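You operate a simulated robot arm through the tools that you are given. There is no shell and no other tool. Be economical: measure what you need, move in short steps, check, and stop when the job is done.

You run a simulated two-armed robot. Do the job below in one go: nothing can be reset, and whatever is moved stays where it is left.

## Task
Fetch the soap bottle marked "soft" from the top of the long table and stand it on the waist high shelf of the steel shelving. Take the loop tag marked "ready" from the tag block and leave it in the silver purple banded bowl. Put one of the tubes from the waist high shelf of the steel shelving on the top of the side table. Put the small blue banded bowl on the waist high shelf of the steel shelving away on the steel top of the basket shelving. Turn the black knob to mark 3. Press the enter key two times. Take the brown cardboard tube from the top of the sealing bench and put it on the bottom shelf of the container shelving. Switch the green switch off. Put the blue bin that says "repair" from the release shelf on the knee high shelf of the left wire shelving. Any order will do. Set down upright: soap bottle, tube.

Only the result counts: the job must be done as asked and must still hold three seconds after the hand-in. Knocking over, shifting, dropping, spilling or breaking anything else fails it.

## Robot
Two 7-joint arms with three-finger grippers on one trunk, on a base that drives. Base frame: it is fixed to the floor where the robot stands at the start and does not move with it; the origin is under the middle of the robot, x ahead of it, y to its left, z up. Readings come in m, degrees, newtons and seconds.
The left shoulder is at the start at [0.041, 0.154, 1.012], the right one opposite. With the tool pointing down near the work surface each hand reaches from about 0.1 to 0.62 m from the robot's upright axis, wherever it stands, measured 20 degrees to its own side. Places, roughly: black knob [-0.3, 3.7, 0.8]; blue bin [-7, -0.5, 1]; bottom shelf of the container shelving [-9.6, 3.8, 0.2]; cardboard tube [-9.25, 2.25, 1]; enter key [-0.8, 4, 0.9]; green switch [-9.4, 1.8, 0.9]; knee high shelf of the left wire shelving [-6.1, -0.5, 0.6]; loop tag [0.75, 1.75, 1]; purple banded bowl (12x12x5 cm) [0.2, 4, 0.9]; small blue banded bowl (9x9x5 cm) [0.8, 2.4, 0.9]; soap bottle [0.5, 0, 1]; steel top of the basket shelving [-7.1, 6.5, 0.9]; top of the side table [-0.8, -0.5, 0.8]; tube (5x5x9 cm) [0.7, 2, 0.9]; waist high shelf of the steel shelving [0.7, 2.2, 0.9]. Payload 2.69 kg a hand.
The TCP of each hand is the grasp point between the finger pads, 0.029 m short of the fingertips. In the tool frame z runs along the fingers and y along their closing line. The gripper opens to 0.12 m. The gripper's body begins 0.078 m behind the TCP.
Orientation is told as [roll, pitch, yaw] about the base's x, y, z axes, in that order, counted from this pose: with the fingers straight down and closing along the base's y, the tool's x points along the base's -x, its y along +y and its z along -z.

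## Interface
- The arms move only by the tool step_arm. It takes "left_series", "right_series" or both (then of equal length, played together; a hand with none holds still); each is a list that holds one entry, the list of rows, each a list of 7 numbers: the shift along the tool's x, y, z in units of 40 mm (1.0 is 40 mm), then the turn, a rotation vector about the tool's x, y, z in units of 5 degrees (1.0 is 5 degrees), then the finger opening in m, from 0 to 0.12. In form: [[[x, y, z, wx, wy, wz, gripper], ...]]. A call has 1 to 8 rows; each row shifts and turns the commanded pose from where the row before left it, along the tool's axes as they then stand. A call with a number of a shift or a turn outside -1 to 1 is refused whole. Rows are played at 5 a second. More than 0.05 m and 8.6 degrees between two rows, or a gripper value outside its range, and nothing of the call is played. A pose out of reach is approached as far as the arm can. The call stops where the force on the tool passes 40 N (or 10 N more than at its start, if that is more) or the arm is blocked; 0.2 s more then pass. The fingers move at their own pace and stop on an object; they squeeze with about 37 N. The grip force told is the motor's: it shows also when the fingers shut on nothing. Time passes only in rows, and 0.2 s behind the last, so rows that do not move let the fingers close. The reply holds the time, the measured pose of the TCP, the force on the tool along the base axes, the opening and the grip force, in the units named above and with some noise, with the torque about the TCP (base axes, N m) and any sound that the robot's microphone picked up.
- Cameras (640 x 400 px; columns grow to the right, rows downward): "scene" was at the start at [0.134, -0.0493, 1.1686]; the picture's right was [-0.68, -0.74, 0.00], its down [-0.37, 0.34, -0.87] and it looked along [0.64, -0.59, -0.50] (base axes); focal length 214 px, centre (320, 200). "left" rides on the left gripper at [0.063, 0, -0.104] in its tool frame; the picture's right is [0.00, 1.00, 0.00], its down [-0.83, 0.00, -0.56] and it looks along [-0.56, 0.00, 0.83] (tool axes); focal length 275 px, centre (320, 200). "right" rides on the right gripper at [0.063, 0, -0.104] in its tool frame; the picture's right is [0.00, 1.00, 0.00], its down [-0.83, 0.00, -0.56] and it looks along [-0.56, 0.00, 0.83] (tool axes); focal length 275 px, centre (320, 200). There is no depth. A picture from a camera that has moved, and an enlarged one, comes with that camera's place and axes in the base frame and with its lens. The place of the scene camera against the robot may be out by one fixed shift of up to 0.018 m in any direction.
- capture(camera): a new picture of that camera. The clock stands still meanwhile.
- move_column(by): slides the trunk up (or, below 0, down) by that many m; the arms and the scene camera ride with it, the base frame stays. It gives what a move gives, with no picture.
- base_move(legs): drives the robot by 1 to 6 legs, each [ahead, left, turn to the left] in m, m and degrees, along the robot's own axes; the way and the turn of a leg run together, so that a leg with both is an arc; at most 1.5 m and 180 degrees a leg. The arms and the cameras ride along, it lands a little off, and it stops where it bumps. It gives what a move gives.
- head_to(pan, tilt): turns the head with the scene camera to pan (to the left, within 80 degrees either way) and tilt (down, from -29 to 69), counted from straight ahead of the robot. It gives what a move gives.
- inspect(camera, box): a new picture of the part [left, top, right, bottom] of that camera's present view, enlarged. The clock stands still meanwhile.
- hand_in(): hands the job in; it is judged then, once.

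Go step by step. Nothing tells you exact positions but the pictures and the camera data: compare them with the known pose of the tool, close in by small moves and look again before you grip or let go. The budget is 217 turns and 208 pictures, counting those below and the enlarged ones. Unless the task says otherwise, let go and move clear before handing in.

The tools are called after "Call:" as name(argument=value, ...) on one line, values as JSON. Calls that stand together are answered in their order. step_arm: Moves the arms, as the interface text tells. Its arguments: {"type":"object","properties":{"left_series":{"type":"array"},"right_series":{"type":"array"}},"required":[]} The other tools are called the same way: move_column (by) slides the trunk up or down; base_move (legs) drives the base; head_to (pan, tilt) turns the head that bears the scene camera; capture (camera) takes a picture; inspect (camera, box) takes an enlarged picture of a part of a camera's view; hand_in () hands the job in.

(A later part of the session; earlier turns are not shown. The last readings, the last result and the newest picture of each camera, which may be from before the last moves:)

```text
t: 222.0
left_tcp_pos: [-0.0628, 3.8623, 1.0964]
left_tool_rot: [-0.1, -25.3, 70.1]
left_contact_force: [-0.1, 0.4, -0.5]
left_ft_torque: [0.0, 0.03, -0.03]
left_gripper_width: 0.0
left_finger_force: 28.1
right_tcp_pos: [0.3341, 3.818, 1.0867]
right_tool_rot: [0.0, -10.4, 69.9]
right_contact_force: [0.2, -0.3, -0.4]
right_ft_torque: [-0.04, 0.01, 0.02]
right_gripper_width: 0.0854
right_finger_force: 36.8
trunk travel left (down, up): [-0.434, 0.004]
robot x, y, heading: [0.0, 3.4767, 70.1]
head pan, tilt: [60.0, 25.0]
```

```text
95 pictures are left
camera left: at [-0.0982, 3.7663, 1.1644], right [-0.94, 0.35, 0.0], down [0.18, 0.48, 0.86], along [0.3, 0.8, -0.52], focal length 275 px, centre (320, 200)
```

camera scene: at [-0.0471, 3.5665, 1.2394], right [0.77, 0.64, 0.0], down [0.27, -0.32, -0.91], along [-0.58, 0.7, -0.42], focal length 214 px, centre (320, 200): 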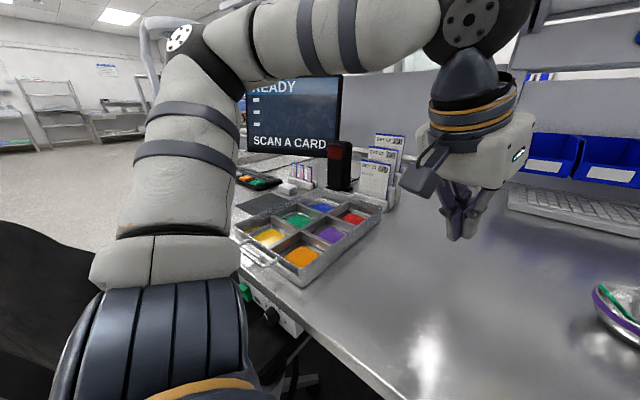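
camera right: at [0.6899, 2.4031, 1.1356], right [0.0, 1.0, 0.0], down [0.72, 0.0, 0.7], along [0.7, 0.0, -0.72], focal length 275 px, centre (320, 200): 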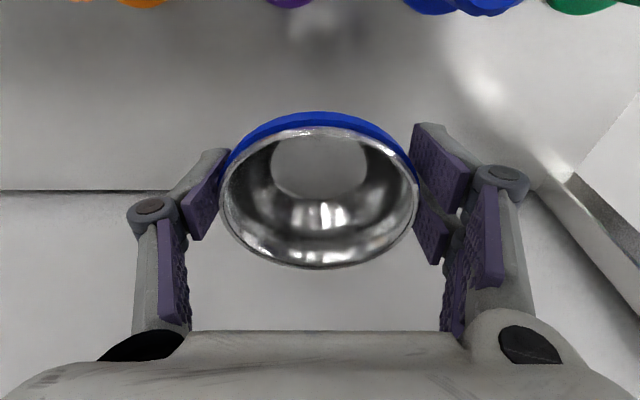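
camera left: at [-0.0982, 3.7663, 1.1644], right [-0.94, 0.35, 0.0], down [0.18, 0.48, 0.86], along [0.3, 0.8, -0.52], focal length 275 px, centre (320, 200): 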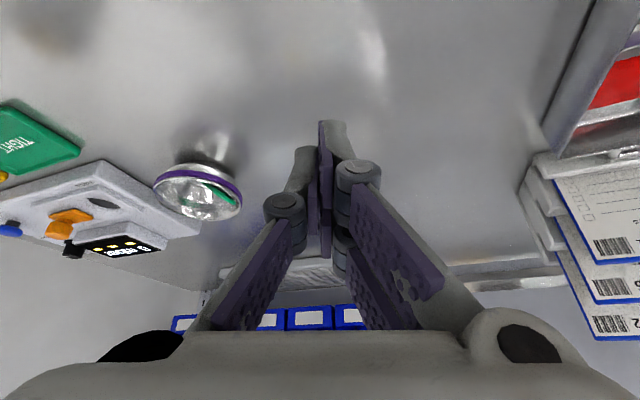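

I swing the left hand left over the desk while yawing and pitching it toward the key.

Call:
step_arm(left_series=[[[0.16, 0.97, 0.01, -0.423, -0.5, -0.906, 0.0], [0.09, 0.98, 0.04, -0.462, -0.5, -0.887, 0.0], [0.01, 0.98, 0.08, -0.5, -0.5, -0.866, 0.0], [-0.06, 0.98, 0.125, -0.537, -0.5, -0.843, 0.0], [-0.12, 0.97, 0.18, -0.574, -0.5, -0.819, 0.0], [-0.18, 0.95, 0.23, -0.609, -0.5, -0.793, 0.0], [-0.23, 0.92, 0.29, -0.643, -0.5, -0.766, 0.0], [-0.28, 0.89, 0.36, -0.676, -0.5, -0.737, 0.0]]])

Call:
capture(camera="left")

Call:
capture(camera="scene")

```text
t: 223.8
left_tcp_pos: [-0.3737, 3.9296, 1.0703]
left_tool_rot: [-1.5, -44.8, 111.1]
left_contact_force: [-0.5, 0.3, 0.1]
left_ft_torque: [0.04, 0.01, -0.01]
left_gripper_width: 0.0
left_finger_force: 28.3
right_tcp_pos: [0.3339, 3.8186, 1.0875]
right_tool_rot: [0.0, -10.5, 69.9]
right_contact_force: [-0.2, 0.3, -0.5]
right_ft_torque: [-0.02, 0.01, 0.0]
right_gripper_width: 0.0859
right_finger_force: 36.8
trunk travel left (down, up): [-0.434, 0.004]
robot x, y, heading: [0.0013, 3.4805, 69.9]
head pan, tilt: [60.0, 25.0]
```

```text
94 pictures are left
camera left: at [-0.3338, 3.8168, 1.1001], right [-0.94, -0.34, -0.01], down [-0.08, 0.18, 0.98], along [-0.33, 0.92, -0.2], focal length 275 px, centre (320, 200)
```

left: 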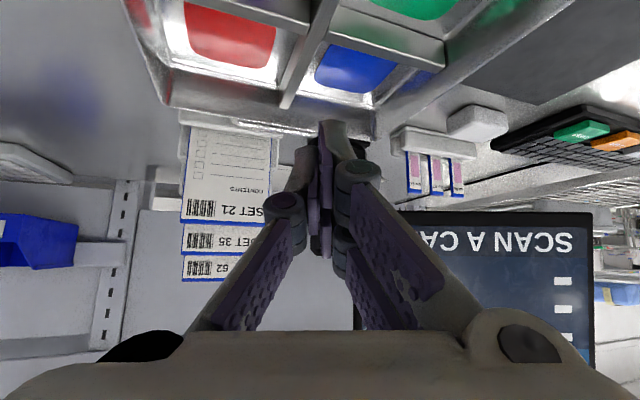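

```text
93 pictures are left
camera scene: at [-0.0475, 3.5664, 1.2394], right [0.77, 0.64, 0.0], down [0.27, -0.32, -0.91], along [-0.58, 0.69, -0.42], focal length 214 px, centre (320, 200)
```

scene: 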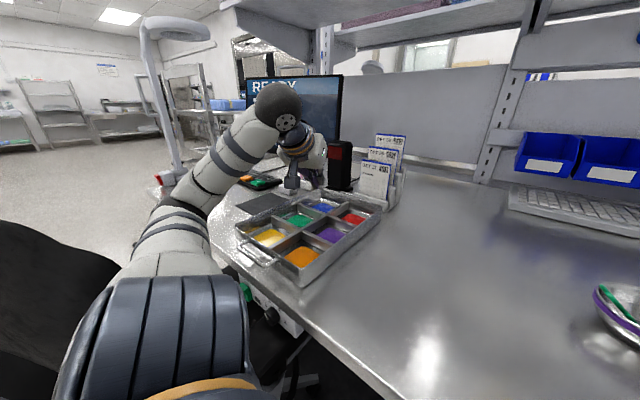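

Call:
step_arm(left_series=[[[-0.25, 0.9, 0.46, -0.707, -0.5, -0.707, 0.0], [-0.285, 0.855, 0.53, -0.737, -0.5, -0.676, 0.0], [-0.31, 0.8, 0.6, -0.766, -0.5, -0.643, 0.0], [-0.32, 0.74, 0.665, -0.793, -0.5, -0.609, 0.0], [-0.33, 0.675, 0.73, -0.819, -0.5, -0.574, 0.0], [-0.325, 0.6, 0.79, -0.843, -0.5, -0.537, 0.0], [-0.32, 0.53, 0.85, -0.866, -0.5, -0.5, 0.0]]])

Call:
capture(camera="left")

Call:
capture(camera="scene")

```text
t: 225.4
left_tcp_pos: [-0.6594, 3.9739, 1.0232]
left_tool_rot: [-3.1, -61.6, 147.7]
left_contact_force: [0.3, 0.3, 0.0]
left_ft_torque: [0.0, -0.01, -0.01]
left_gripper_width: 0.0
left_finger_force: 28.3
right_tcp_pos: [0.3335, 3.8182, 1.0875]
right_tool_rot: [0.1, -10.5, 70.0]
right_contact_force: [1.1, 0.1, -1.0]
right_ft_torque: [-0.01, 0.02, 0.02]
right_gripper_width: 0.086
right_finger_force: 37.4
trunk travel left (down, up): [-0.434, 0.004]
robot x, y, heading: [0.0025, 3.4783, 70.1]
head pan, tilt: [60.0, 25.0]
```

```text
92 pictures are left
camera left: at [-0.5586, 3.9031, 1.0162], right [-0.57, -0.82, -0.02], down [0.06, -0.07, 1.0], along [-0.82, 0.57, 0.09], focal length 275 px, centre (320, 200)
```

left: 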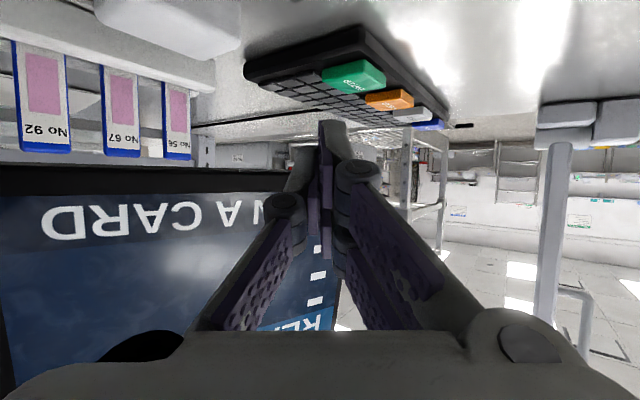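

```text
91 pictures are left
camera scene: at [-0.0474, 3.5667, 1.2393], right [0.77, 0.64, 0.0], down [0.27, -0.32, -0.91], along [-0.58, 0.69, -0.42], focal length 214 px, centre (320, 200)
```

scene: 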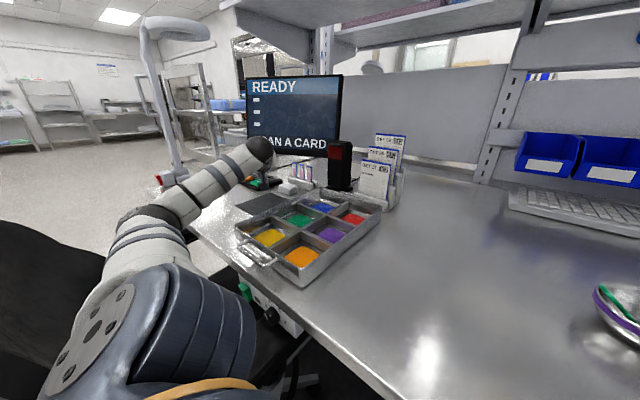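

The key is straight ahead of the fingertip. I move to hover just above it.

Call:
step_arm(left_series=[[[-0.2, 0.13, 0.73, 0, 0, 0, 0.0], [-0.2, 0.13, 0.73, 0, 0, 0, 0.0], [-0.2, 0.13, 0.73, 0, 0, 0, 0.0], [0, 0, 0, 0, 0, 0, 0.0]]])

Call:
capture(camera="left")

Call:
inspect(camera="scene", box=[220, 140, 320, 200])

```text
t: 226.4
left_tcp_pos: [-0.7384, 4.0101, 0.9998]
left_tool_rot: [-3.1, -61.5, 147.7]
left_contact_force: [0.7, 0.4, 0.4]
left_ft_torque: [0.01, 0.02, -0.01]
left_gripper_width: 0.0002
left_finger_force: 28.3
right_tcp_pos: [0.3337, 3.8181, 1.0872]
right_tool_rot: [0.0, -10.4, 69.9]
right_contact_force: [-0.1, -0.4, -0.5]
right_ft_torque: [0.02, -0.01, 0.01]
right_gripper_width: 0.0856
right_finger_force: 36.8
trunk travel left (down, up): [-0.434, 0.004]
robot x, y, heading: [0.0041, 3.4765, 69.7]
head pan, tilt: [60.0, 25.0]
```

```text
90 pictures are left
camera left: at [-0.638, 3.9408, 0.9944], right [-0.58, -0.82, -0.02], down [0.06, -0.07, 1.0], along [-0.82, 0.57, 0.09], focal length 275 px, centre (320, 200)
```

left: 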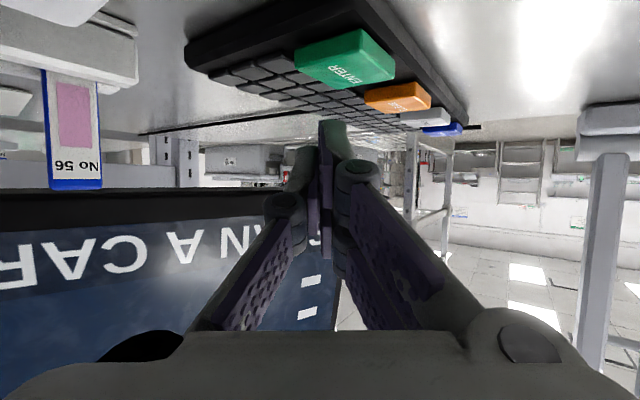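

```text
6.40 times, centred on (270, 170) of scene
camera zoom: at [-0.047, 3.5662, 1.2394], right [0.77, 0.64, 0.0], down [0.27, -0.32, -0.91], along [-0.58, 0.69, -0.42], focal length 1373 px, centre (640, 392)
```

zoom: 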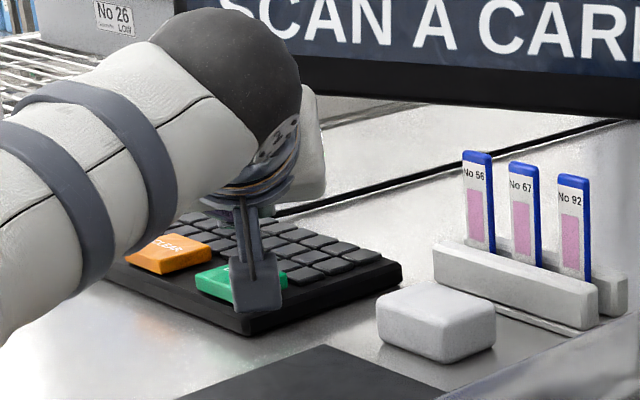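

Tip is over the key, about 5 cm high. Lower by 4 cm and look.

Call:
step_arm(left_series=[[[0, 0.25, 0, 0, 0, 0, 0.0], [0.44, 0, 0.238, 0, 0, 0, 0.0], [0.44, 0, 0.238, 0, 0, 0, 0.0], [0, 0, 0, 0, 0, 0, 0.0]]])

Call:
capture(camera="left")

Call:
inspect(camera="scene", box=[230, 150, 310, 200])

```text
t: 227.4
left_tcp_pos: [-0.7439, 4.004, 0.963]
left_tool_rot: [-3.4, -61.9, 147.9]
left_contact_force: [-6.6, 2.7, 18.2]
left_ft_torque: [0.17, 0.43, 0.02]
left_gripper_width: 0.0
left_finger_force: 28.4
right_tcp_pos: [0.3353, 3.8153, 1.088]
right_tool_rot: [0.1, -10.6, 69.9]
right_contact_force: [-0.8, -0.8, 0.1]
right_ft_torque: [-0.03, -0.04, 0.0]
right_gripper_width: 0.0857
right_finger_force: 37.2
trunk travel left (down, up): [-0.434, 0.004]
robot x, y, heading: [0.0012, 3.4716, 69.8]
head pan, tilt: [60.0, 25.0]
heard: click
```

```text
88 pictures are left
camera left: at [-0.6442, 3.9341, 0.9568], right [-0.58, -0.82, -0.02], down [0.07, -0.08, 0.99], along [-0.81, 0.57, 0.1], focal length 275 px, centre (320, 200)
```

left: 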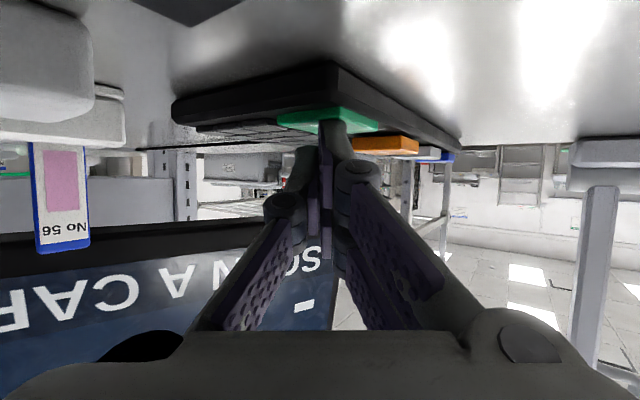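

```text
8.00 times, centred on (270, 175) of scene
camera zoom: at [-0.0463, 3.5653, 1.2397], right [0.77, 0.64, 0.0], down [0.27, -0.32, -0.91], along [-0.58, 0.69, -0.42], focal length 1716 px, centre (720, 400)
```

zoom: 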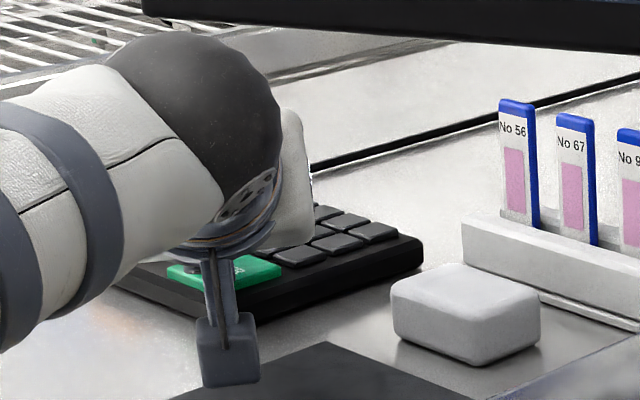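

A click: first press done. Raise 2 cm, press once more the same amount, and raise again.

Call:
step_arm(left_series=[[[-0.44, 0, -0.238, 0, 0, 0, 0.0], [0, 0, 0, 0, 0, 0, 0.0]]])

Call:
step_arm(left_series=[[[0.44, 0, 0.238, 0, 0, 0, 0.0], [0, 0, 0, 0, 0, 0, 0.0]]])

Call:
step_arm(left_series=[[[-0.44, 0, -0.238, 0, 0, 0, 0.0], [-0.6, 0, -0.3, 0, 0, 0, 0.0], [-0.6, 0, -0.3, 0, 0, 0, 0.0]]])

Call:
capture(camera="scene")

```text
t: 228.0
left_tcp_pos: [-0.7443, 4.0043, 0.9786]
left_tool_rot: [-2.9, -61.5, 147.6]
left_contact_force: [0.8, -0.3, -0.5]
left_ft_torque: [-0.01, 0.0, -0.04]
left_gripper_width: 0.0
left_finger_force: 28.7
right_tcp_pos: [0.335, 3.8183, 1.0869]
right_tool_rot: [0.0, -10.5, 69.9]
right_contact_force: [0.1, -0.3, -0.8]
right_ft_torque: [-0.02, 0.01, 0.01]
right_gripper_width: 0.0859
right_finger_force: 37.2
trunk travel left (down, up): [-0.434, 0.004]
robot x, y, heading: [0.0052, 3.475, 70.0]
head pan, tilt: [60.0, 25.0]
```

```text
t: 228.6
left_tcp_pos: [-0.7446, 4.0026, 0.9635]
left_tool_rot: [-3.5, -61.8, 148.0]
left_contact_force: [-7.0, 3.2, 19.0]
left_ft_torque: [0.21, 0.4, 0.07]
left_gripper_width: 0.0
left_finger_force: 28.8
right_tcp_pos: [0.3352, 3.8162, 1.0873]
right_tool_rot: [0.1, -10.6, 69.9]
right_contact_force: [-0.5, 0.2, 0.1]
right_ft_torque: [-0.03, 0.03, 0.0]
right_gripper_width: 0.0857
right_finger_force: 37.5
trunk travel left (down, up): [-0.434, 0.004]
robot x, y, heading: [0.0042, 3.4774, 69.9]
head pan, tilt: [60.0, 25.0]
heard: click
```

```text
t: 229.4
left_tcp_pos: [-0.7478, 4.0033, 1.0336]
left_tool_rot: [-3.0, -61.5, 147.6]
left_contact_force: [0.0, 0.5, 0.4]
left_ft_torque: [0.0, -0.03, 0.0]
left_gripper_width: 0.0
left_finger_force: 28.5
right_tcp_pos: [0.3338, 3.8189, 1.0861]
right_tool_rot: [0.0, -10.5, 69.8]
right_contact_force: [-1.4, 0.2, -1.8]
right_ft_torque: [-0.03, 0.01, -0.03]
right_gripper_width: 0.0856
right_finger_force: 36.9
trunk travel left (down, up): [-0.434, 0.004]
robot x, y, heading: [0.0037, 3.4752, 70.2]
head pan, tilt: [60.0, 25.0]
```

```text
86 pictures are left
camera scene: at [-0.0469, 3.5664, 1.2394], right [0.77, 0.64, 0.0], down [0.27, -0.32, -0.91], along [-0.58, 0.69, -0.42], focal length 214 px, centre (320, 200)
```

scene: 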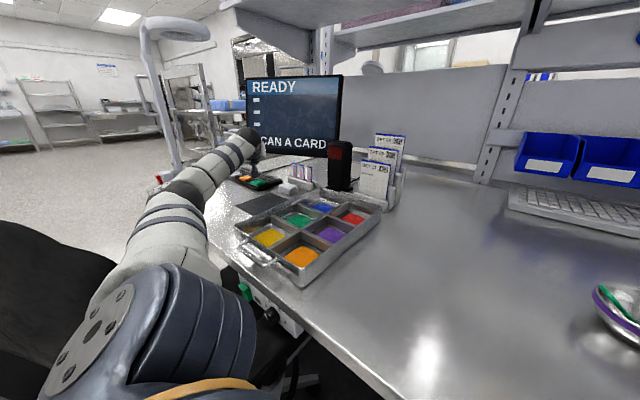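

Two clicks heard; enter is done. I retract the left arm by the reverse path.

Call:
step_arm(left_series=[[[0.2, -0.2, -0.73, 0, 0, 0, 0.0], [0.2, -0.2, -0.73, 0, 0, 0, 0.0], [0.32, -0.53, -0.85, 0.866, 0.5, 0.5, 0.0], [0.325, -0.6, -0.79, 0.843, 0.5, 0.537, 0.0], [0.33, -0.675, -0.73, 0.819, 0.5, 0.574, 0.0], [0.32, -0.74, -0.665, 0.793, 0.5, 0.609, 0.0], [0.31, -0.8, -0.6, 0.766, 0.5, 0.643, 0.0], [0.285, -0.855, -0.53, 0.737, 0.5, 0.676, 0.0]]])

Call:
step_arm(left_series=[[[0.25, -0.9, -0.46, 0.707, 0.5, 0.707, 0.0], [0.28, -0.89, -0.36, 0.676, 0.5, 0.737, 0.0], [0.23, -0.92, -0.29, 0.643, 0.5, 0.766, 0.0], [0.18, -0.95, -0.23, 0.609, 0.5, 0.793, 0.0], [0.12, -0.97, -0.18, 0.574, 0.5, 0.819, 0.0], [0.06, -0.98, -0.125, 0.537, 0.5, 0.843, 0.0], [0, -0.98, -0.08, 0.5, 0.5, 0.866, 0.0], [-0.09, -0.98, -0.04, 0.462, 0.5, 0.887, 0.0]]])

Call:
capture(camera="scene")

```text
t: 231.2
left_tcp_pos: [-0.4384, 3.9629, 1.0819]
left_tool_rot: [-1.6, -47.2, 116.2]
left_contact_force: [0.6, -0.2, 0.5]
left_ft_torque: [0.01, -0.02, 0.01]
left_gripper_width: 0.0003
left_finger_force: 28.8
right_tcp_pos: [0.3353, 3.818, 1.086]
right_tool_rot: [0.0, -10.5, 69.9]
right_contact_force: [0.1, -0.5, -0.6]
right_ft_torque: [-0.01, 0.03, -0.02]
right_gripper_width: 0.0856
right_finger_force: 36.6
trunk travel left (down, up): [-0.434, 0.004]
robot x, y, heading: [0.0047, 3.4747, 70.1]
head pan, tilt: [60.0, 25.0]
```

```text
t: 233.0
left_tcp_pos: [-0.1233, 3.9241, 1.1102]
left_tool_rot: [-0.2, -27.7, 75.2]
left_contact_force: [-0.1, 0.3, -0.5]
left_ft_torque: [-0.02, 0.02, 0.01]
left_gripper_width: 0.0
left_finger_force: 28.3
right_tcp_pos: [0.335, 3.8176, 1.0871]
right_tool_rot: [0.0, -10.5, 69.9]
right_contact_force: [0.7, -0.7, -1.1]
right_ft_torque: [0.0, 0.04, 0.0]
right_gripper_width: 0.0853
right_finger_force: 37.3
trunk travel left (down, up): [-0.434, 0.004]
robot x, y, heading: [0.0026, 3.4757, 69.9]
head pan, tilt: [60.0, 25.0]
```

```text
85 pictures are left
camera scene: at [-0.0462, 3.5662, 1.2395], right [0.77, 0.64, 0.0], down [0.27, -0.32, -0.91], along [-0.58, 0.69, -0.42], focal length 214 px, centre (320, 200)
```

scene: 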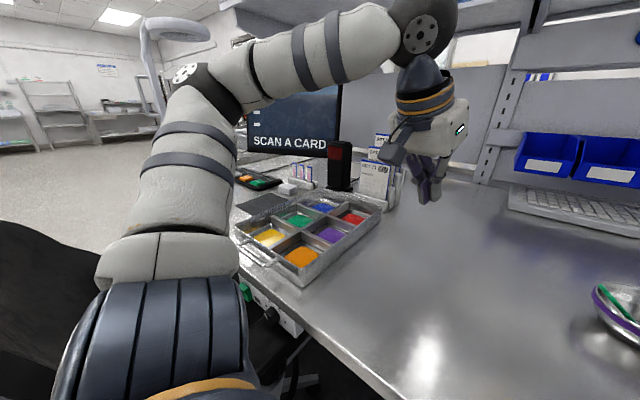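

Next the knob. I square up (heading 90), back off to x≈0.05, y≈3.05, and then aim the left hand at it from above at about 30° tilt.

Call:
base_move(legs=[[0, 0, 20], [-0.42, -0.05, 0]])

Call:
step_arm(left_series=[[[0, 0, 0, -0.46, -0.5, -0.88, 0.05], [0, 0, 0, 0, -1, 0, 0.05], [0, 0, 0, 0, -1, 0, 0.05], [0, 0, 0, 0, -1, 0, 0.05], [0, 0, 0, 0, -1, 0, 0.05], [0, 0, 0, 0, -1, 0, 0.05], [0, 0, 0, 0, -1, 0, 0.05]]])

Call:
head_to(pan=30, tilt=30)

Call:
capture(camera="scene")

Call:
capture(camera="left")

```text
t: 236.7
left_tcp_pos: [-0.2192, 3.4326, 1.109]
left_tool_rot: [-0.3, -27.8, 94.8]
left_contact_force: [-0.1, 0.2, 0.7]
left_ft_torque: [0.02, -0.02, 0.04]
left_gripper_width: 0.0
left_finger_force: 28.6
right_tcp_pos: [0.2486, 3.4849, 1.0851]
right_tool_rot: [0.0, -10.4, 89.6]
right_contact_force: [-0.3, 0.5, -1.1]
right_ft_torque: [0.03, -0.01, 0.0]
right_gripper_width: 0.0856
right_finger_force: 36.6
trunk travel left (down, up): [-0.434, 0.004]
robot x, y, heading: [0.051, 3.0549, 89.6]
head pan, tilt: [60.0, 25.0]
```

```text
t: 238.3
left_tcp_pos: [-0.2197, 3.4334, 1.1097]
left_tool_rot: [-0.8, -60.2, 100.3]
left_contact_force: [0.1, 1.1, -0.5]
left_ft_torque: [0.0, -0.02, 0.01]
left_gripper_width: 0.0502
left_finger_force: 0.1
right_tcp_pos: [0.2472, 3.4863, 1.0856]
right_tool_rot: [0.0, -10.5, 89.6]
right_contact_force: [-0.1, 0.1, -1.4]
right_ft_torque: [-0.04, 0.02, 0.01]
right_gripper_width: 0.0856
right_finger_force: 36.9
trunk travel left (down, up): [-0.434, 0.004]
robot x, y, heading: [0.0518, 3.0516, 89.9]
head pan, tilt: [60.0, 25.0]
```

```text
t: 239.3
left_tcp_pos: [-0.2194, 3.4327, 1.1087]
left_tool_rot: [-0.7, -60.3, 100.3]
left_contact_force: [-0.3, -0.3, 0.3]
left_ft_torque: [-0.01, -0.01, -0.04]
left_gripper_width: 0.0501
left_finger_force: 0.1
right_tcp_pos: [0.2474, 3.4863, 1.0865]
right_tool_rot: [0.0, -10.5, 89.6]
right_contact_force: [0.0, 0.2, -0.4]
right_ft_torque: [-0.04, 0.01, -0.02]
right_gripper_width: 0.0855
right_finger_force: 36.4
trunk travel left (down, up): [-0.434, 0.004]
robot x, y, heading: [0.0516, 3.0535, 89.5]
head pan, tilt: [30.0, 30.0]
```

```text
84 pictures are left
camera scene: at [0.0127, 3.151, 1.2314], right [0.87, 0.49, 0.0], down [0.25, -0.43, -0.87], along [-0.43, 0.75, -0.5], focal length 214 px, centre (320, 200)
```

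scene: 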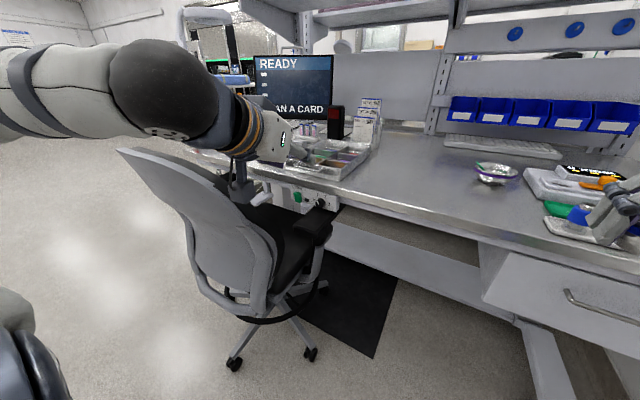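

```text
83 pictures are left
camera left: at [-0.199, 3.3119, 1.1065], right [-0.99, -0.17, 0.0], down [0.01, -0.07, 1.0], along [-0.16, 0.98, 0.07], focal length 275 px, centre (320, 200)
```

left: 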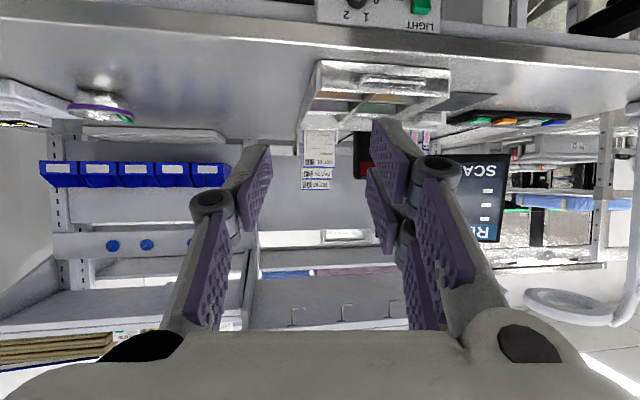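

Call:
inspect(camera="scene", box=[250, 170, 360, 250])

```text
5.00 times, centred on (305, 210) of scene
camera zoom: at [0.0127, 3.151, 1.2314], right [0.87, 0.49, 0.0], down [0.25, -0.43, -0.87], along [-0.43, 0.75, -0.5], focal length 1072 px, centre (395, 150)
```

zoom: 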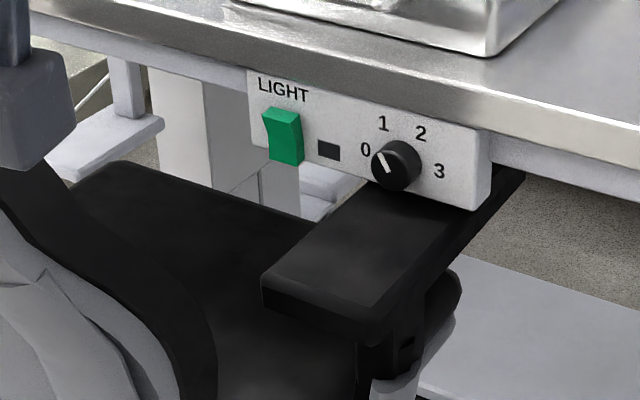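

Armrest top lies at z≈0.77 below the knob, backrest edge at x≈-0.36. I rotate the hand so the wrist sits up and right, then approach.

Call:
step_arm(left_series=[[[0, 0, 0, 0.87, 0, 0.5, 0.055], [0, 0, 0, 0.87, 0, 0.5, 0.055], [0, 0, 0, -0.5, 0, 0.866, 0.055], [0, 0, 0, -0.5, 0, 0.866, 0.055], [0, 0, 0, -0.5, 0, 0.866, 0.055], [0, 0, 0, -0.5, 0, 0.866, 0.055]]])

Call:
step_arm(left_series=[[[0.28, 0, 0.91, 0, 0, 0, 0.055], [0.28, 0, 0.91, 0, 0, 0, 0.055], [0.28, 0, 0.91, 0, 0, 0, 0.055], [0.28, 0, 0.91, 0, 0, 0, 0.055], [0.28, 0, 0.91, 0, 0, 0, 0.055], [0.28, 0, 0.91, 0, 0, 0, 0.055], [0, 0, 0, 0, 0, 0, 0.055]]])

Call:
capture(camera="left")

Call:
capture(camera="scene")

```text
t: 240.7
left_tcp_pos: [-0.2199, 3.4331, 1.1102]
left_tool_rot: [35.9, -54.8, 59.0]
left_contact_force: [-0.8, 0.0, 0.6]
left_ft_torque: [0.02, -0.01, 0.0]
left_gripper_width: 0.0552
left_finger_force: 0.1
right_tcp_pos: [0.2475, 3.4856, 1.0864]
right_tool_rot: [0.0, -10.5, 89.5]
right_contact_force: [-0.6, -0.3, -1.1]
right_ft_torque: [0.01, 0.01, 0.01]
right_gripper_width: 0.0855
right_finger_force: 37.1
trunk travel left (down, up): [-0.434, 0.004]
robot x, y, heading: [0.0529, 3.0521, 89.5]
head pan, tilt: [30.0, 30.0]
```

```text
t: 242.3
left_tcp_pos: [-0.2741, 3.5884, 0.9499]
left_tool_rot: [35.8, -54.9, 59.1]
left_contact_force: [-0.8, 0.0, 0.3]
left_ft_torque: [0.03, 0.02, 0.0]
left_gripper_width: 0.0549
left_finger_force: 0.0
right_tcp_pos: [0.2489, 3.485, 1.0878]
right_tool_rot: [0.0, -10.6, 89.6]
right_contact_force: [0.0, 0.0, -1.1]
right_ft_torque: [0.03, 0.0, -0.04]
right_gripper_width: 0.0859
right_finger_force: 36.8
trunk travel left (down, up): [-0.434, 0.004]
robot x, y, heading: [0.0497, 3.0505, 89.6]
head pan, tilt: [30.0, 30.0]
```

```text
81 pictures are left
camera left: at [-0.2756, 3.4668, 0.9471], right [-0.94, 0.01, 0.34], down [0.34, -0.07, 0.94], along [0.03, 1.0, 0.07], focal length 275 px, centre (320, 200)
```

left: 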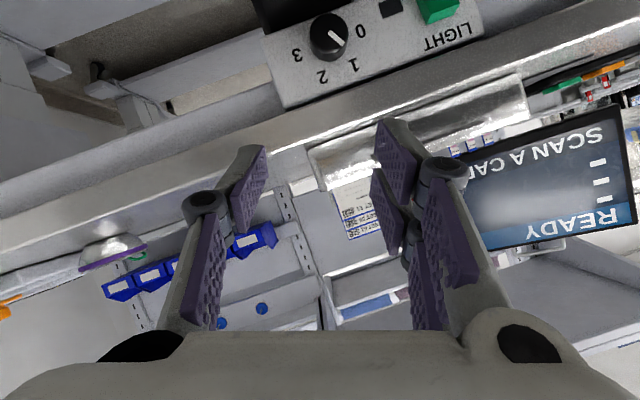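

```text
80 pictures are left
camera scene: at [0.0128, 3.1506, 1.2315], right [0.87, 0.49, 0.0], down [0.25, -0.43, -0.87], along [-0.43, 0.75, -0.5], focal length 214 px, centre (320, 200)
```

scene: 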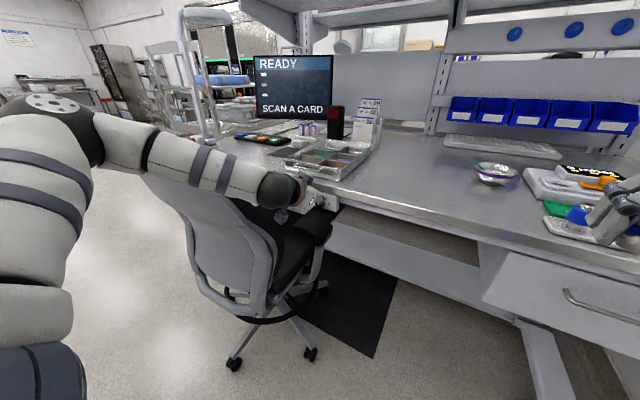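

Call:
step_arm(left_series=[[[0.28, 0.1, 0.91, 0, 0, 0, 0.055], [0.28, 0.1, 0.91, 0, 0, 0, 0.055], [0, 0, 0, 0, 0, 0, 0.055]]])

Call:
capture(camera="left")

Call:
inspect(camera="scene", box=[250, 150, 370, 250])

```text
t: 243.1
left_tcp_pos: [-0.3002, 3.6422, 0.8999]
left_tool_rot: [35.8, -54.9, 59.2]
left_contact_force: [0.2, -0.6, -0.1]
left_ft_torque: [0.01, -0.01, 0.01]
left_gripper_width: 0.0549
left_finger_force: 0.2
right_tcp_pos: [0.248, 3.4849, 1.0873]
right_tool_rot: [0.0, -10.6, 89.6]
right_contact_force: [-0.4, -0.5, -0.6]
right_ft_torque: [-0.02, -0.02, 0.02]
right_gripper_width: 0.0853
right_finger_force: 37.2
trunk travel left (down, up): [-0.434, 0.004]
robot x, y, heading: [0.0513, 3.0549, 89.5]
head pan, tilt: [30.0, 30.0]
```

```text
79 pictures are left
camera left: at [-0.3016, 3.5195, 0.8972], right [-0.94, 0.01, 0.34], down [0.34, -0.07, 0.94], along [0.03, 1.0, 0.07], focal length 275 px, centre (320, 200)
```

left: 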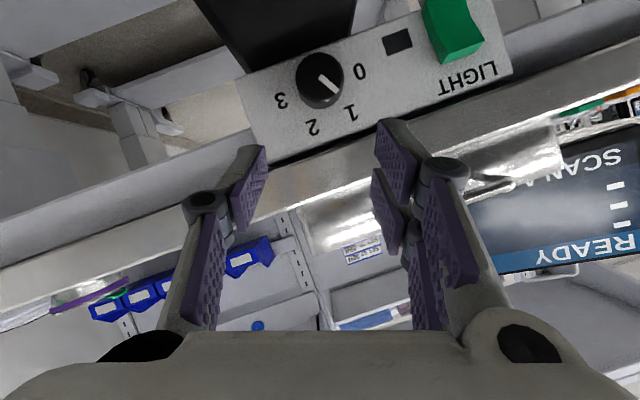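

```text
4.00 times, centred on (310, 200) of scene
camera zoom: at [0.0128, 3.1507, 1.2315], right [0.87, 0.49, 0.0], down [0.25, -0.43, -0.87], along [-0.43, 0.75, -0.5], focal length 858 px, centre (360, 200)
```

zoom: 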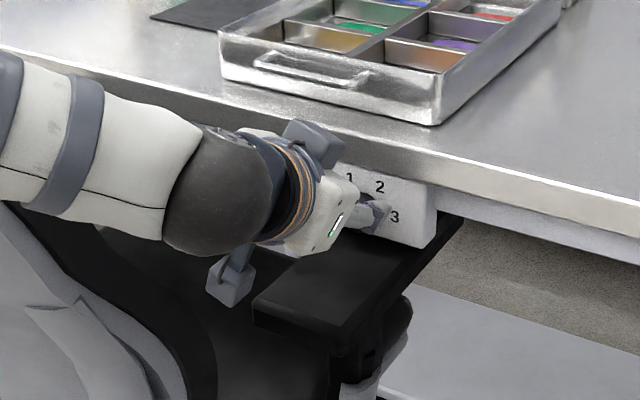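

Knob located by the hand camera at (-0.328,3.740,0.823). I check the pointer and go in.

Call:
inspect(camera="left", box=[260, 40, 380, 140])

Call:
step_arm(left_series=[[[0.2, 0, 0.9, 0, 0, 0, 0.055], [0.25, 0, 0.9, 0, 0, 0, 0.055], [0, 0, 0.6, 0, 0, 0, 0.055], [0, 0, 0, 0, 0, 0, 0.055]]])

Call:
capture(camera="left")

```text
4.00 times, centred on (320, 90) of left
camera zoom: at [-0.3016, 3.5195, 0.8972], right [-0.94, 0.01, 0.34], down [0.34, -0.07, 0.94], along [0.03, 1.0, 0.07], focal length 1101 px, centre (320, 640)
```

zoom: 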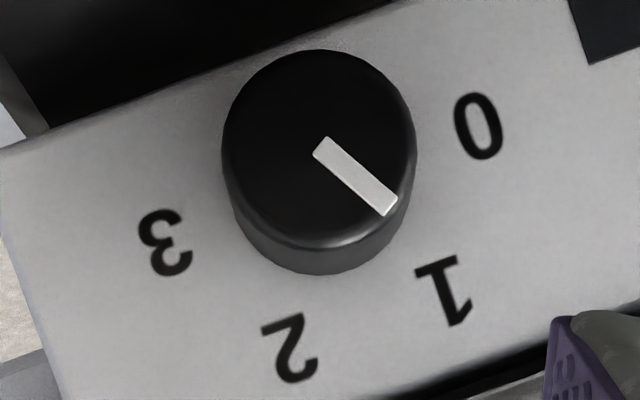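

```text
t: 243.9
left_tcp_pos: [-0.3218, 3.7026, 0.8455]
left_tool_rot: [36.4, -54.8, 58.7]
left_contact_force: [11.4, -79.5, 26.1]
left_ft_torque: [-0.95, 1.42, -3.16]
left_gripper_width: 0.0557
left_finger_force: 43.4
right_tcp_pos: [0.2489, 3.4776, 1.0902]
right_tool_rot: [0.3, -11.2, 89.8]
right_contact_force: [0.5, 1.0, -0.1]
right_ft_torque: [-0.01, 0.03, -0.03]
right_gripper_width: 0.0857
right_finger_force: 36.9
trunk travel left (down, up): [-0.434, 0.004]
robot x, y, heading: [0.0526, 3.0487, 89.8]
head pan, tilt: [30.0, 30.0]
stopped in row 4 (left hand): the force on the tool passed its limit at 50 N (the readings are from after the stop); the commanded pose is now the measured one
```

```text
76 pictures are left
camera left: at [-0.3233, 3.5809, 0.8436], right [-0.94, 0.01, 0.35], down [0.34, -0.07, 0.94], along [0.03, 1.0, 0.07], focal length 275 px, centre (320, 200)
```

left: 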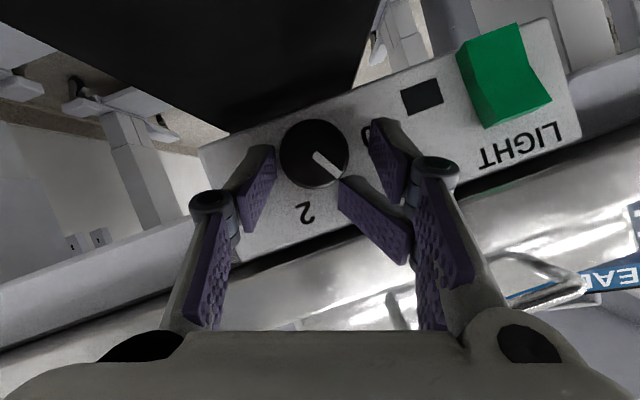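

Something blocked the hand at y≈3.70. I look closely before moving.

Call:
inspect(camera="left", box=[200, 90, 480, 300])

Call:
inspect(camera="scene", box=[280, 160, 360, 220])

```text
1.90 times, centred on (340, 195) of left
camera zoom: at [-0.3233, 3.5809, 0.8436], right [-0.94, 0.01, 0.35], down [0.34, -0.07, 0.94], along [0.03, 1.0, 0.07], focal length 524 px, centre (282, 210)
```

zoom: 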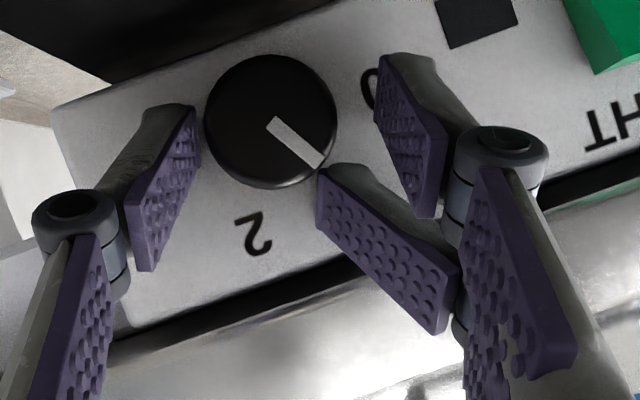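

```text
6.67 times, centred on (320, 190) of scene
camera zoom: at [0.0161, 3.1402, 1.2324], right [0.87, 0.5, 0.0], down [0.25, -0.43, -0.87], along [-0.43, 0.75, -0.49], focal length 1430 px, centre (320, 267)
```

zoom: 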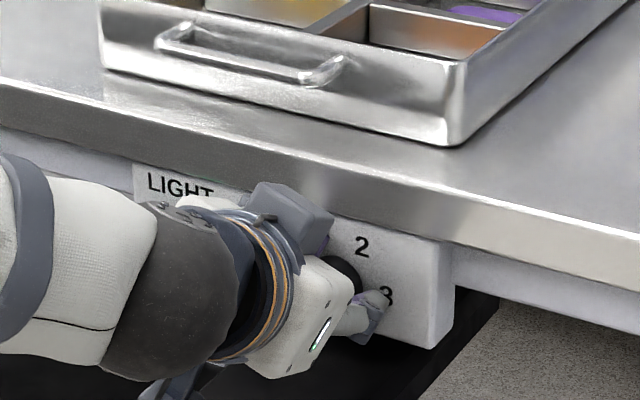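

The upper prong tip has met the panel (the knob face is really at y≈3.717). I back off 5 mm and close on the knob.

Call:
step_arm(left_series=[[[0, -0.05, -0.15, 0, 0, 0, 0.055], [0, 0, 0, 0, 0, 0, 0.055]]])

Call:
capture(camera="left")

Call:
step_arm(left_series=[[[0, 0, 0, 0, 0, 0, 0.02], [0, 0, 0, 0, 0, 0, 0.02], [0, 0, 0, 0, 0, 0, 0.02]]])

Call:
capture(camera="left")

```text
t: 244.6
left_tcp_pos: [-0.3234, 3.7022, 0.8453]
left_tool_rot: [35.9, -54.9, 59.8]
left_contact_force: [-1.8, -12.2, 0.1]
left_ft_torque: [-0.07, -0.01, -0.22]
left_gripper_width: 0.0565
left_finger_force: 0.0
right_tcp_pos: [0.2466, 3.4824, 1.0883]
right_tool_rot: [0.1, -10.7, 89.7]
right_contact_force: [0.7, -0.2, -0.5]
right_ft_torque: [0.06, 0.02, 0.01]
right_gripper_width: 0.0853
right_finger_force: 36.9
trunk travel left (down, up): [-0.434, 0.004]
robot x, y, heading: [0.0492, 3.0524, 89.9]
head pan, tilt: [30.0, 30.0]
```

```text
73 pictures are left
camera left: at [-0.3242, 3.5806, 0.8423], right [-0.94, 0.0, 0.34], down [0.34, -0.07, 0.94], along [0.02, 1.0, 0.07], focal length 275 px, centre (320, 200)
```

left: 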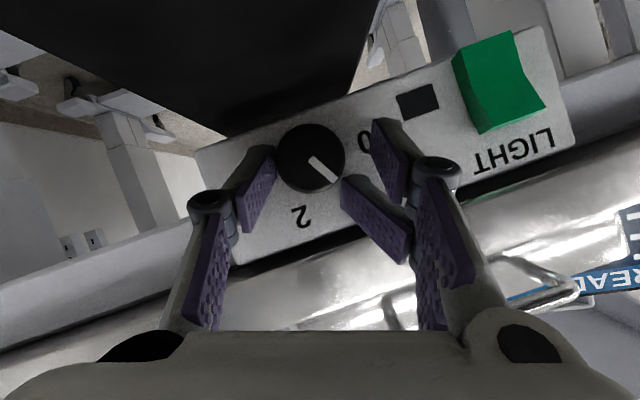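

```text
t: 245.3
left_tcp_pos: [-0.3244, 3.702, 0.8464]
left_tool_rot: [35.6, -54.9, 60.1]
left_contact_force: [3.3, -26.4, 9.9]
left_ft_torque: [1.19, -0.06, 0.01]
left_gripper_width: 0.0483
left_finger_force: 44.8
right_tcp_pos: [0.2468, 3.4814, 1.0875]
right_tool_rot: [0.0, -10.8, 89.8]
right_contact_force: [0.2, 0.0, -0.9]
right_ft_torque: [0.01, 0.03, -0.01]
right_gripper_width: 0.0855
right_finger_force: 37.3
trunk travel left (down, up): [-0.434, 0.004]
robot x, y, heading: [0.054, 3.0485, 89.8]
head pan, tilt: [30.0, 30.0]
stopped in row 3 (left hand): the force on the tool passed its limit at 40 N (the readings are from after the stop); the commanded pose is now the measured one
```

```text
72 pictures are left
camera left: at [-0.3239, 3.5795, 0.8434], right [-0.94, -0.01, 0.34], down [0.34, -0.07, 0.94], along [0.02, 1.0, 0.07], focal length 275 px, centre (320, 200)
```

left: 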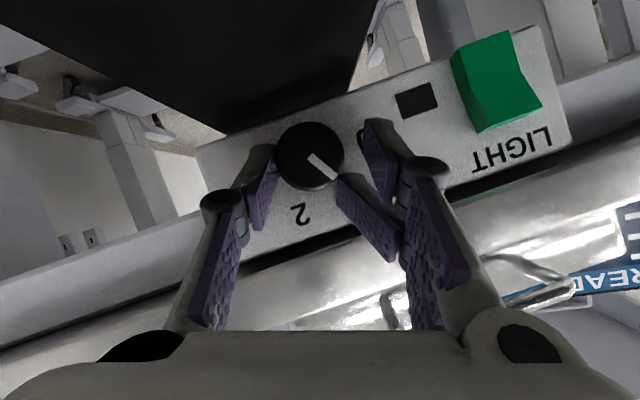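

The tilt is too large for the double-prong finger. I open, back off 6 cm, flatten the hand to ~18° tilt, and re-approach.

Call:
step_arm(left_series=[[[0, 0, 0, 0, 0, 0, 0.06], [0, 0, -0.5, 0, 0, 0, 0.06], [0, 0, -1, 0, 0, 0, 0.06], [0, 0, 0, 0, -1, 0, 0.06], [0, 0, 0, 0, -1, 0, 0.06], [0, 0, 0, 0, -0.4, 0, 0.06], [0, 0, 0, -0.309, 0, 0.951, 0.06], [0, 0, 0, -0.309, 0, 0.951, 0.06]]])

Call:
capture(camera="left")

Call:
inspect(camera="scene", box=[250, 150, 370, 250])

```text
t: 247.1
left_tcp_pos: [-0.3408, 3.649, 0.8776]
left_tool_rot: [49.2, -49.7, 46.7]
left_contact_force: [0.6, -0.8, -0.1]
left_ft_torque: [0.01, -0.02, 0.0]
left_gripper_width: 0.0603
left_finger_force: 0.0
left hand out of reach, approached as far as the arm can: row 4, 5, 8
right_tcp_pos: [0.2464, 3.4851, 1.0871]
right_tool_rot: [0.0, -10.6, 89.7]
right_contact_force: [-0.1, -0.2, -1.6]
right_ft_torque: [0.01, -0.06, 0.0]
right_gripper_width: 0.0855
right_finger_force: 37.2
trunk travel left (down, up): [-0.434, 0.004]
robot x, y, heading: [0.0514, 3.0495, 90.1]
head pan, tilt: [30.0, 30.0]
```

```text
71 pictures are left
camera left: at [-0.3473, 3.5262, 0.8738], right [-0.87, 0.03, 0.49], down [0.49, -0.1, 0.87], along [0.07, 0.99, 0.07], focal length 275 px, centre (320, 200)
```

left: 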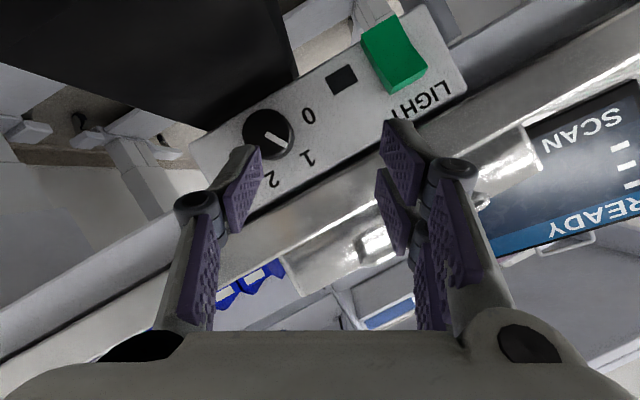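

```text
4.00 times, centred on (310, 200) of scene
camera zoom: at [0.0117, 3.1494, 1.2314], right [0.87, 0.5, 0.0], down [0.25, -0.43, -0.87], along [-0.43, 0.75, -0.5], focal length 858 px, centre (360, 200)
```

zoom: 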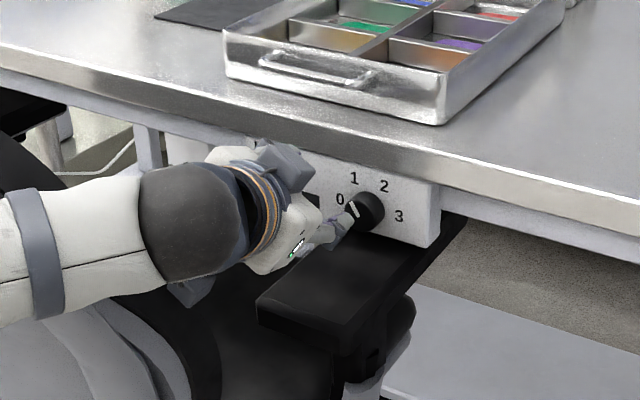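

A joint limit stops me flattening the hand from here. I back off, move the robot 0.2 m right and lower the trunk so the arm comes in level.

Call:
step_arm(left_series=[[[0, -0.3, -0.9, 0, 0, 0, 0.06], [0, -0.3, -0.9, 0, 0, 0, 0.06], [0, -0.3, -0.9, 0, 0, 0, 0.06], [0, 0, -0.9, 0, 0, 0, 0.06]]])

Call:
base_move(legs=[[0, -0.2, 0]])

Call:
move_column(by=-0.11)

Call:
capture(camera="scene")

```text
t: 248.1
left_tcp_pos: [-0.3068, 3.5148, 0.9294]
left_tool_rot: [49.6, -49.9, 46.4]
left_contact_force: [0.0, 0.3, 0.5]
left_ft_torque: [-0.03, 0.02, 0.01]
left_gripper_width: 0.0601
left_finger_force: 0.1
left hand out of reach, approached as far as the arm can: row 1, 2, 3
right_tcp_pos: [0.2474, 3.484, 1.0884]
right_tool_rot: [0.1, -10.6, 89.7]
right_contact_force: [1.0, 0.6, -1.1]
right_ft_torque: [-0.01, -0.03, 0.01]
right_gripper_width: 0.0855
right_finger_force: 37.6
trunk travel left (down, up): [-0.434, 0.004]
robot x, y, heading: [0.0512, 3.0553, 89.7]
head pan, tilt: [30.0, 30.0]
```

```text
t: 250.3
left_tcp_pos: [-0.1077, 3.515, 0.928]
left_tool_rot: [49.5, -49.9, 46.8]
left_contact_force: [0.3, -0.6, -0.4]
left_ft_torque: [-0.03, -0.01, 0.03]
left_gripper_width: 0.0599
left_finger_force: 0.0
right_tcp_pos: [0.4453, 3.4851, 1.0868]
right_tool_rot: [0.1, -10.6, 90.0]
right_contact_force: [0.0, 0.0, -0.4]
right_ft_torque: [0.0, 0.02, 0.0]
right_gripper_width: 0.0853
right_finger_force: 37.2
trunk travel left (down, up): [-0.434, 0.004]
robot x, y, heading: [0.2535, 3.0504, 90.0]
head pan, tilt: [30.0, 30.0]
```

```text
t: 251.7
left_tcp_pos: [-0.1079, 3.5136, 0.8188]
left_tool_rot: [49.2, -49.8, 46.8]
left_contact_force: [-0.1, -0.4, -0.6]
left_ft_torque: [-0.01, 0.01, 0.01]
left_gripper_width: 0.0601
left_finger_force: 0.0
right_tcp_pos: [0.4457, 3.4849, 0.9772]
right_tool_rot: [0.0, -10.7, 90.0]
right_contact_force: [-0.3, -0.3, -0.8]
right_ft_torque: [-0.03, 0.01, 0.01]
right_gripper_width: 0.0857
right_finger_force: 37.1
trunk travel left (down, up): [-0.324, 0.114]
robot x, y, heading: [0.2516, 3.0542, 90.0]
head pan, tilt: [30.0, 30.0]
```

```text
69 pictures are left
camera scene: at [0.213, 3.2284, 1.1053], right [0.87, 0.5, 0.0], down [0.25, -0.43, -0.87], along [-0.43, 0.75, -0.5], focal length 214 px, centre (320, 200)
```

scene: 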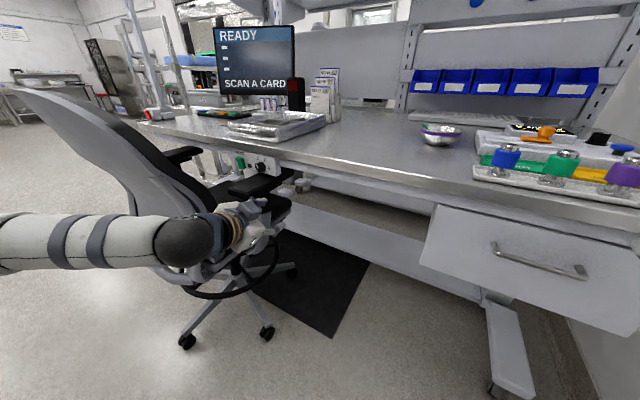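

Call:
step_arm(left_series=[[[0, 0, 0, 0, -0.8, 0, 0.06], [0, 0, 0, 0, -0.8, 0, 0.06], [0, 0, 0, 0, -0.8, 0, 0.06], [0, 0, 0, 0, -0.8, 0, 0.06], [0, 0, 0, -0.21, 0, 0.95, 0.06], [0, 0, 0, -0.21, 0, 0.95, 0.06], [0, 0, 0, -0.21, 0, 0.95, 0.06], [0, 0, 0, 0, 0, 0, 0.06]]])

Call:
capture(camera="left")

Call:
capture(camera="scene")

```text
t: 253.5
left_tcp_pos: [-0.1122, 3.5117, 0.8318]
left_tool_rot: [60.0, -37.9, 35.8]
left_contact_force: [-0.9, 0.2, 0.8]
left_ft_torque: [0.02, 0.0, 0.0]
left_gripper_width: 0.0602
left_finger_force: 0.1
left hand out of reach, approached as far as the arm can: row 1, 2, 3, 4, 5, 6, 7
right_tcp_pos: [0.4463, 3.4846, 0.9763]
right_tool_rot: [0.1, -10.4, 90.0]
right_contact_force: [-0.4, 0.2, -1.1]
right_ft_torque: [-0.01, -0.03, -0.06]
right_gripper_width: 0.0857
right_finger_force: 36.5
trunk travel left (down, up): [-0.324, 0.114]
robot x, y, heading: [0.2549, 3.0516, 90.0]
head pan, tilt: [30.0, 30.0]
```

```text
68 pictures are left
camera left: at [-0.1264, 3.3897, 0.8356], right [-0.72, 0.1, 0.69], down [0.68, -0.11, 0.73], along [0.14, 0.99, 0.01], focal length 275 px, centre (320, 200)
```

left: 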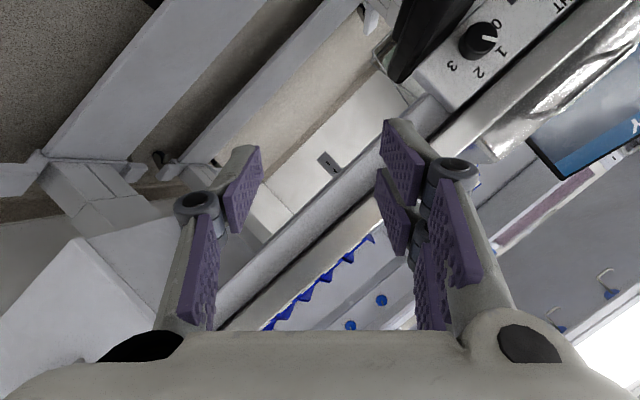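

```text
67 pictures are left
camera scene: at [0.2128, 3.2287, 1.1052], right [0.87, 0.5, 0.0], down [0.25, -0.43, -0.87], along [-0.43, 0.75, -0.5], focal length 214 px, centre (320, 200)
```

scene: 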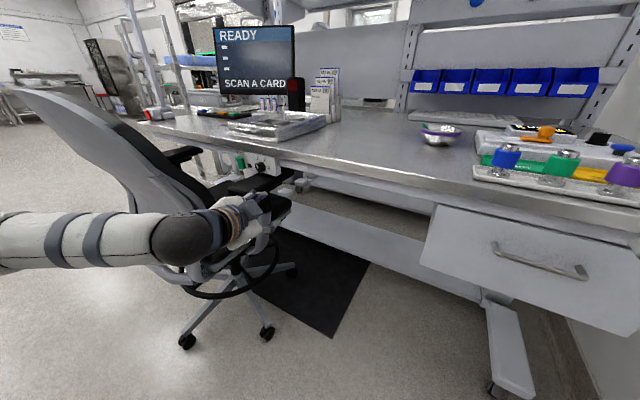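

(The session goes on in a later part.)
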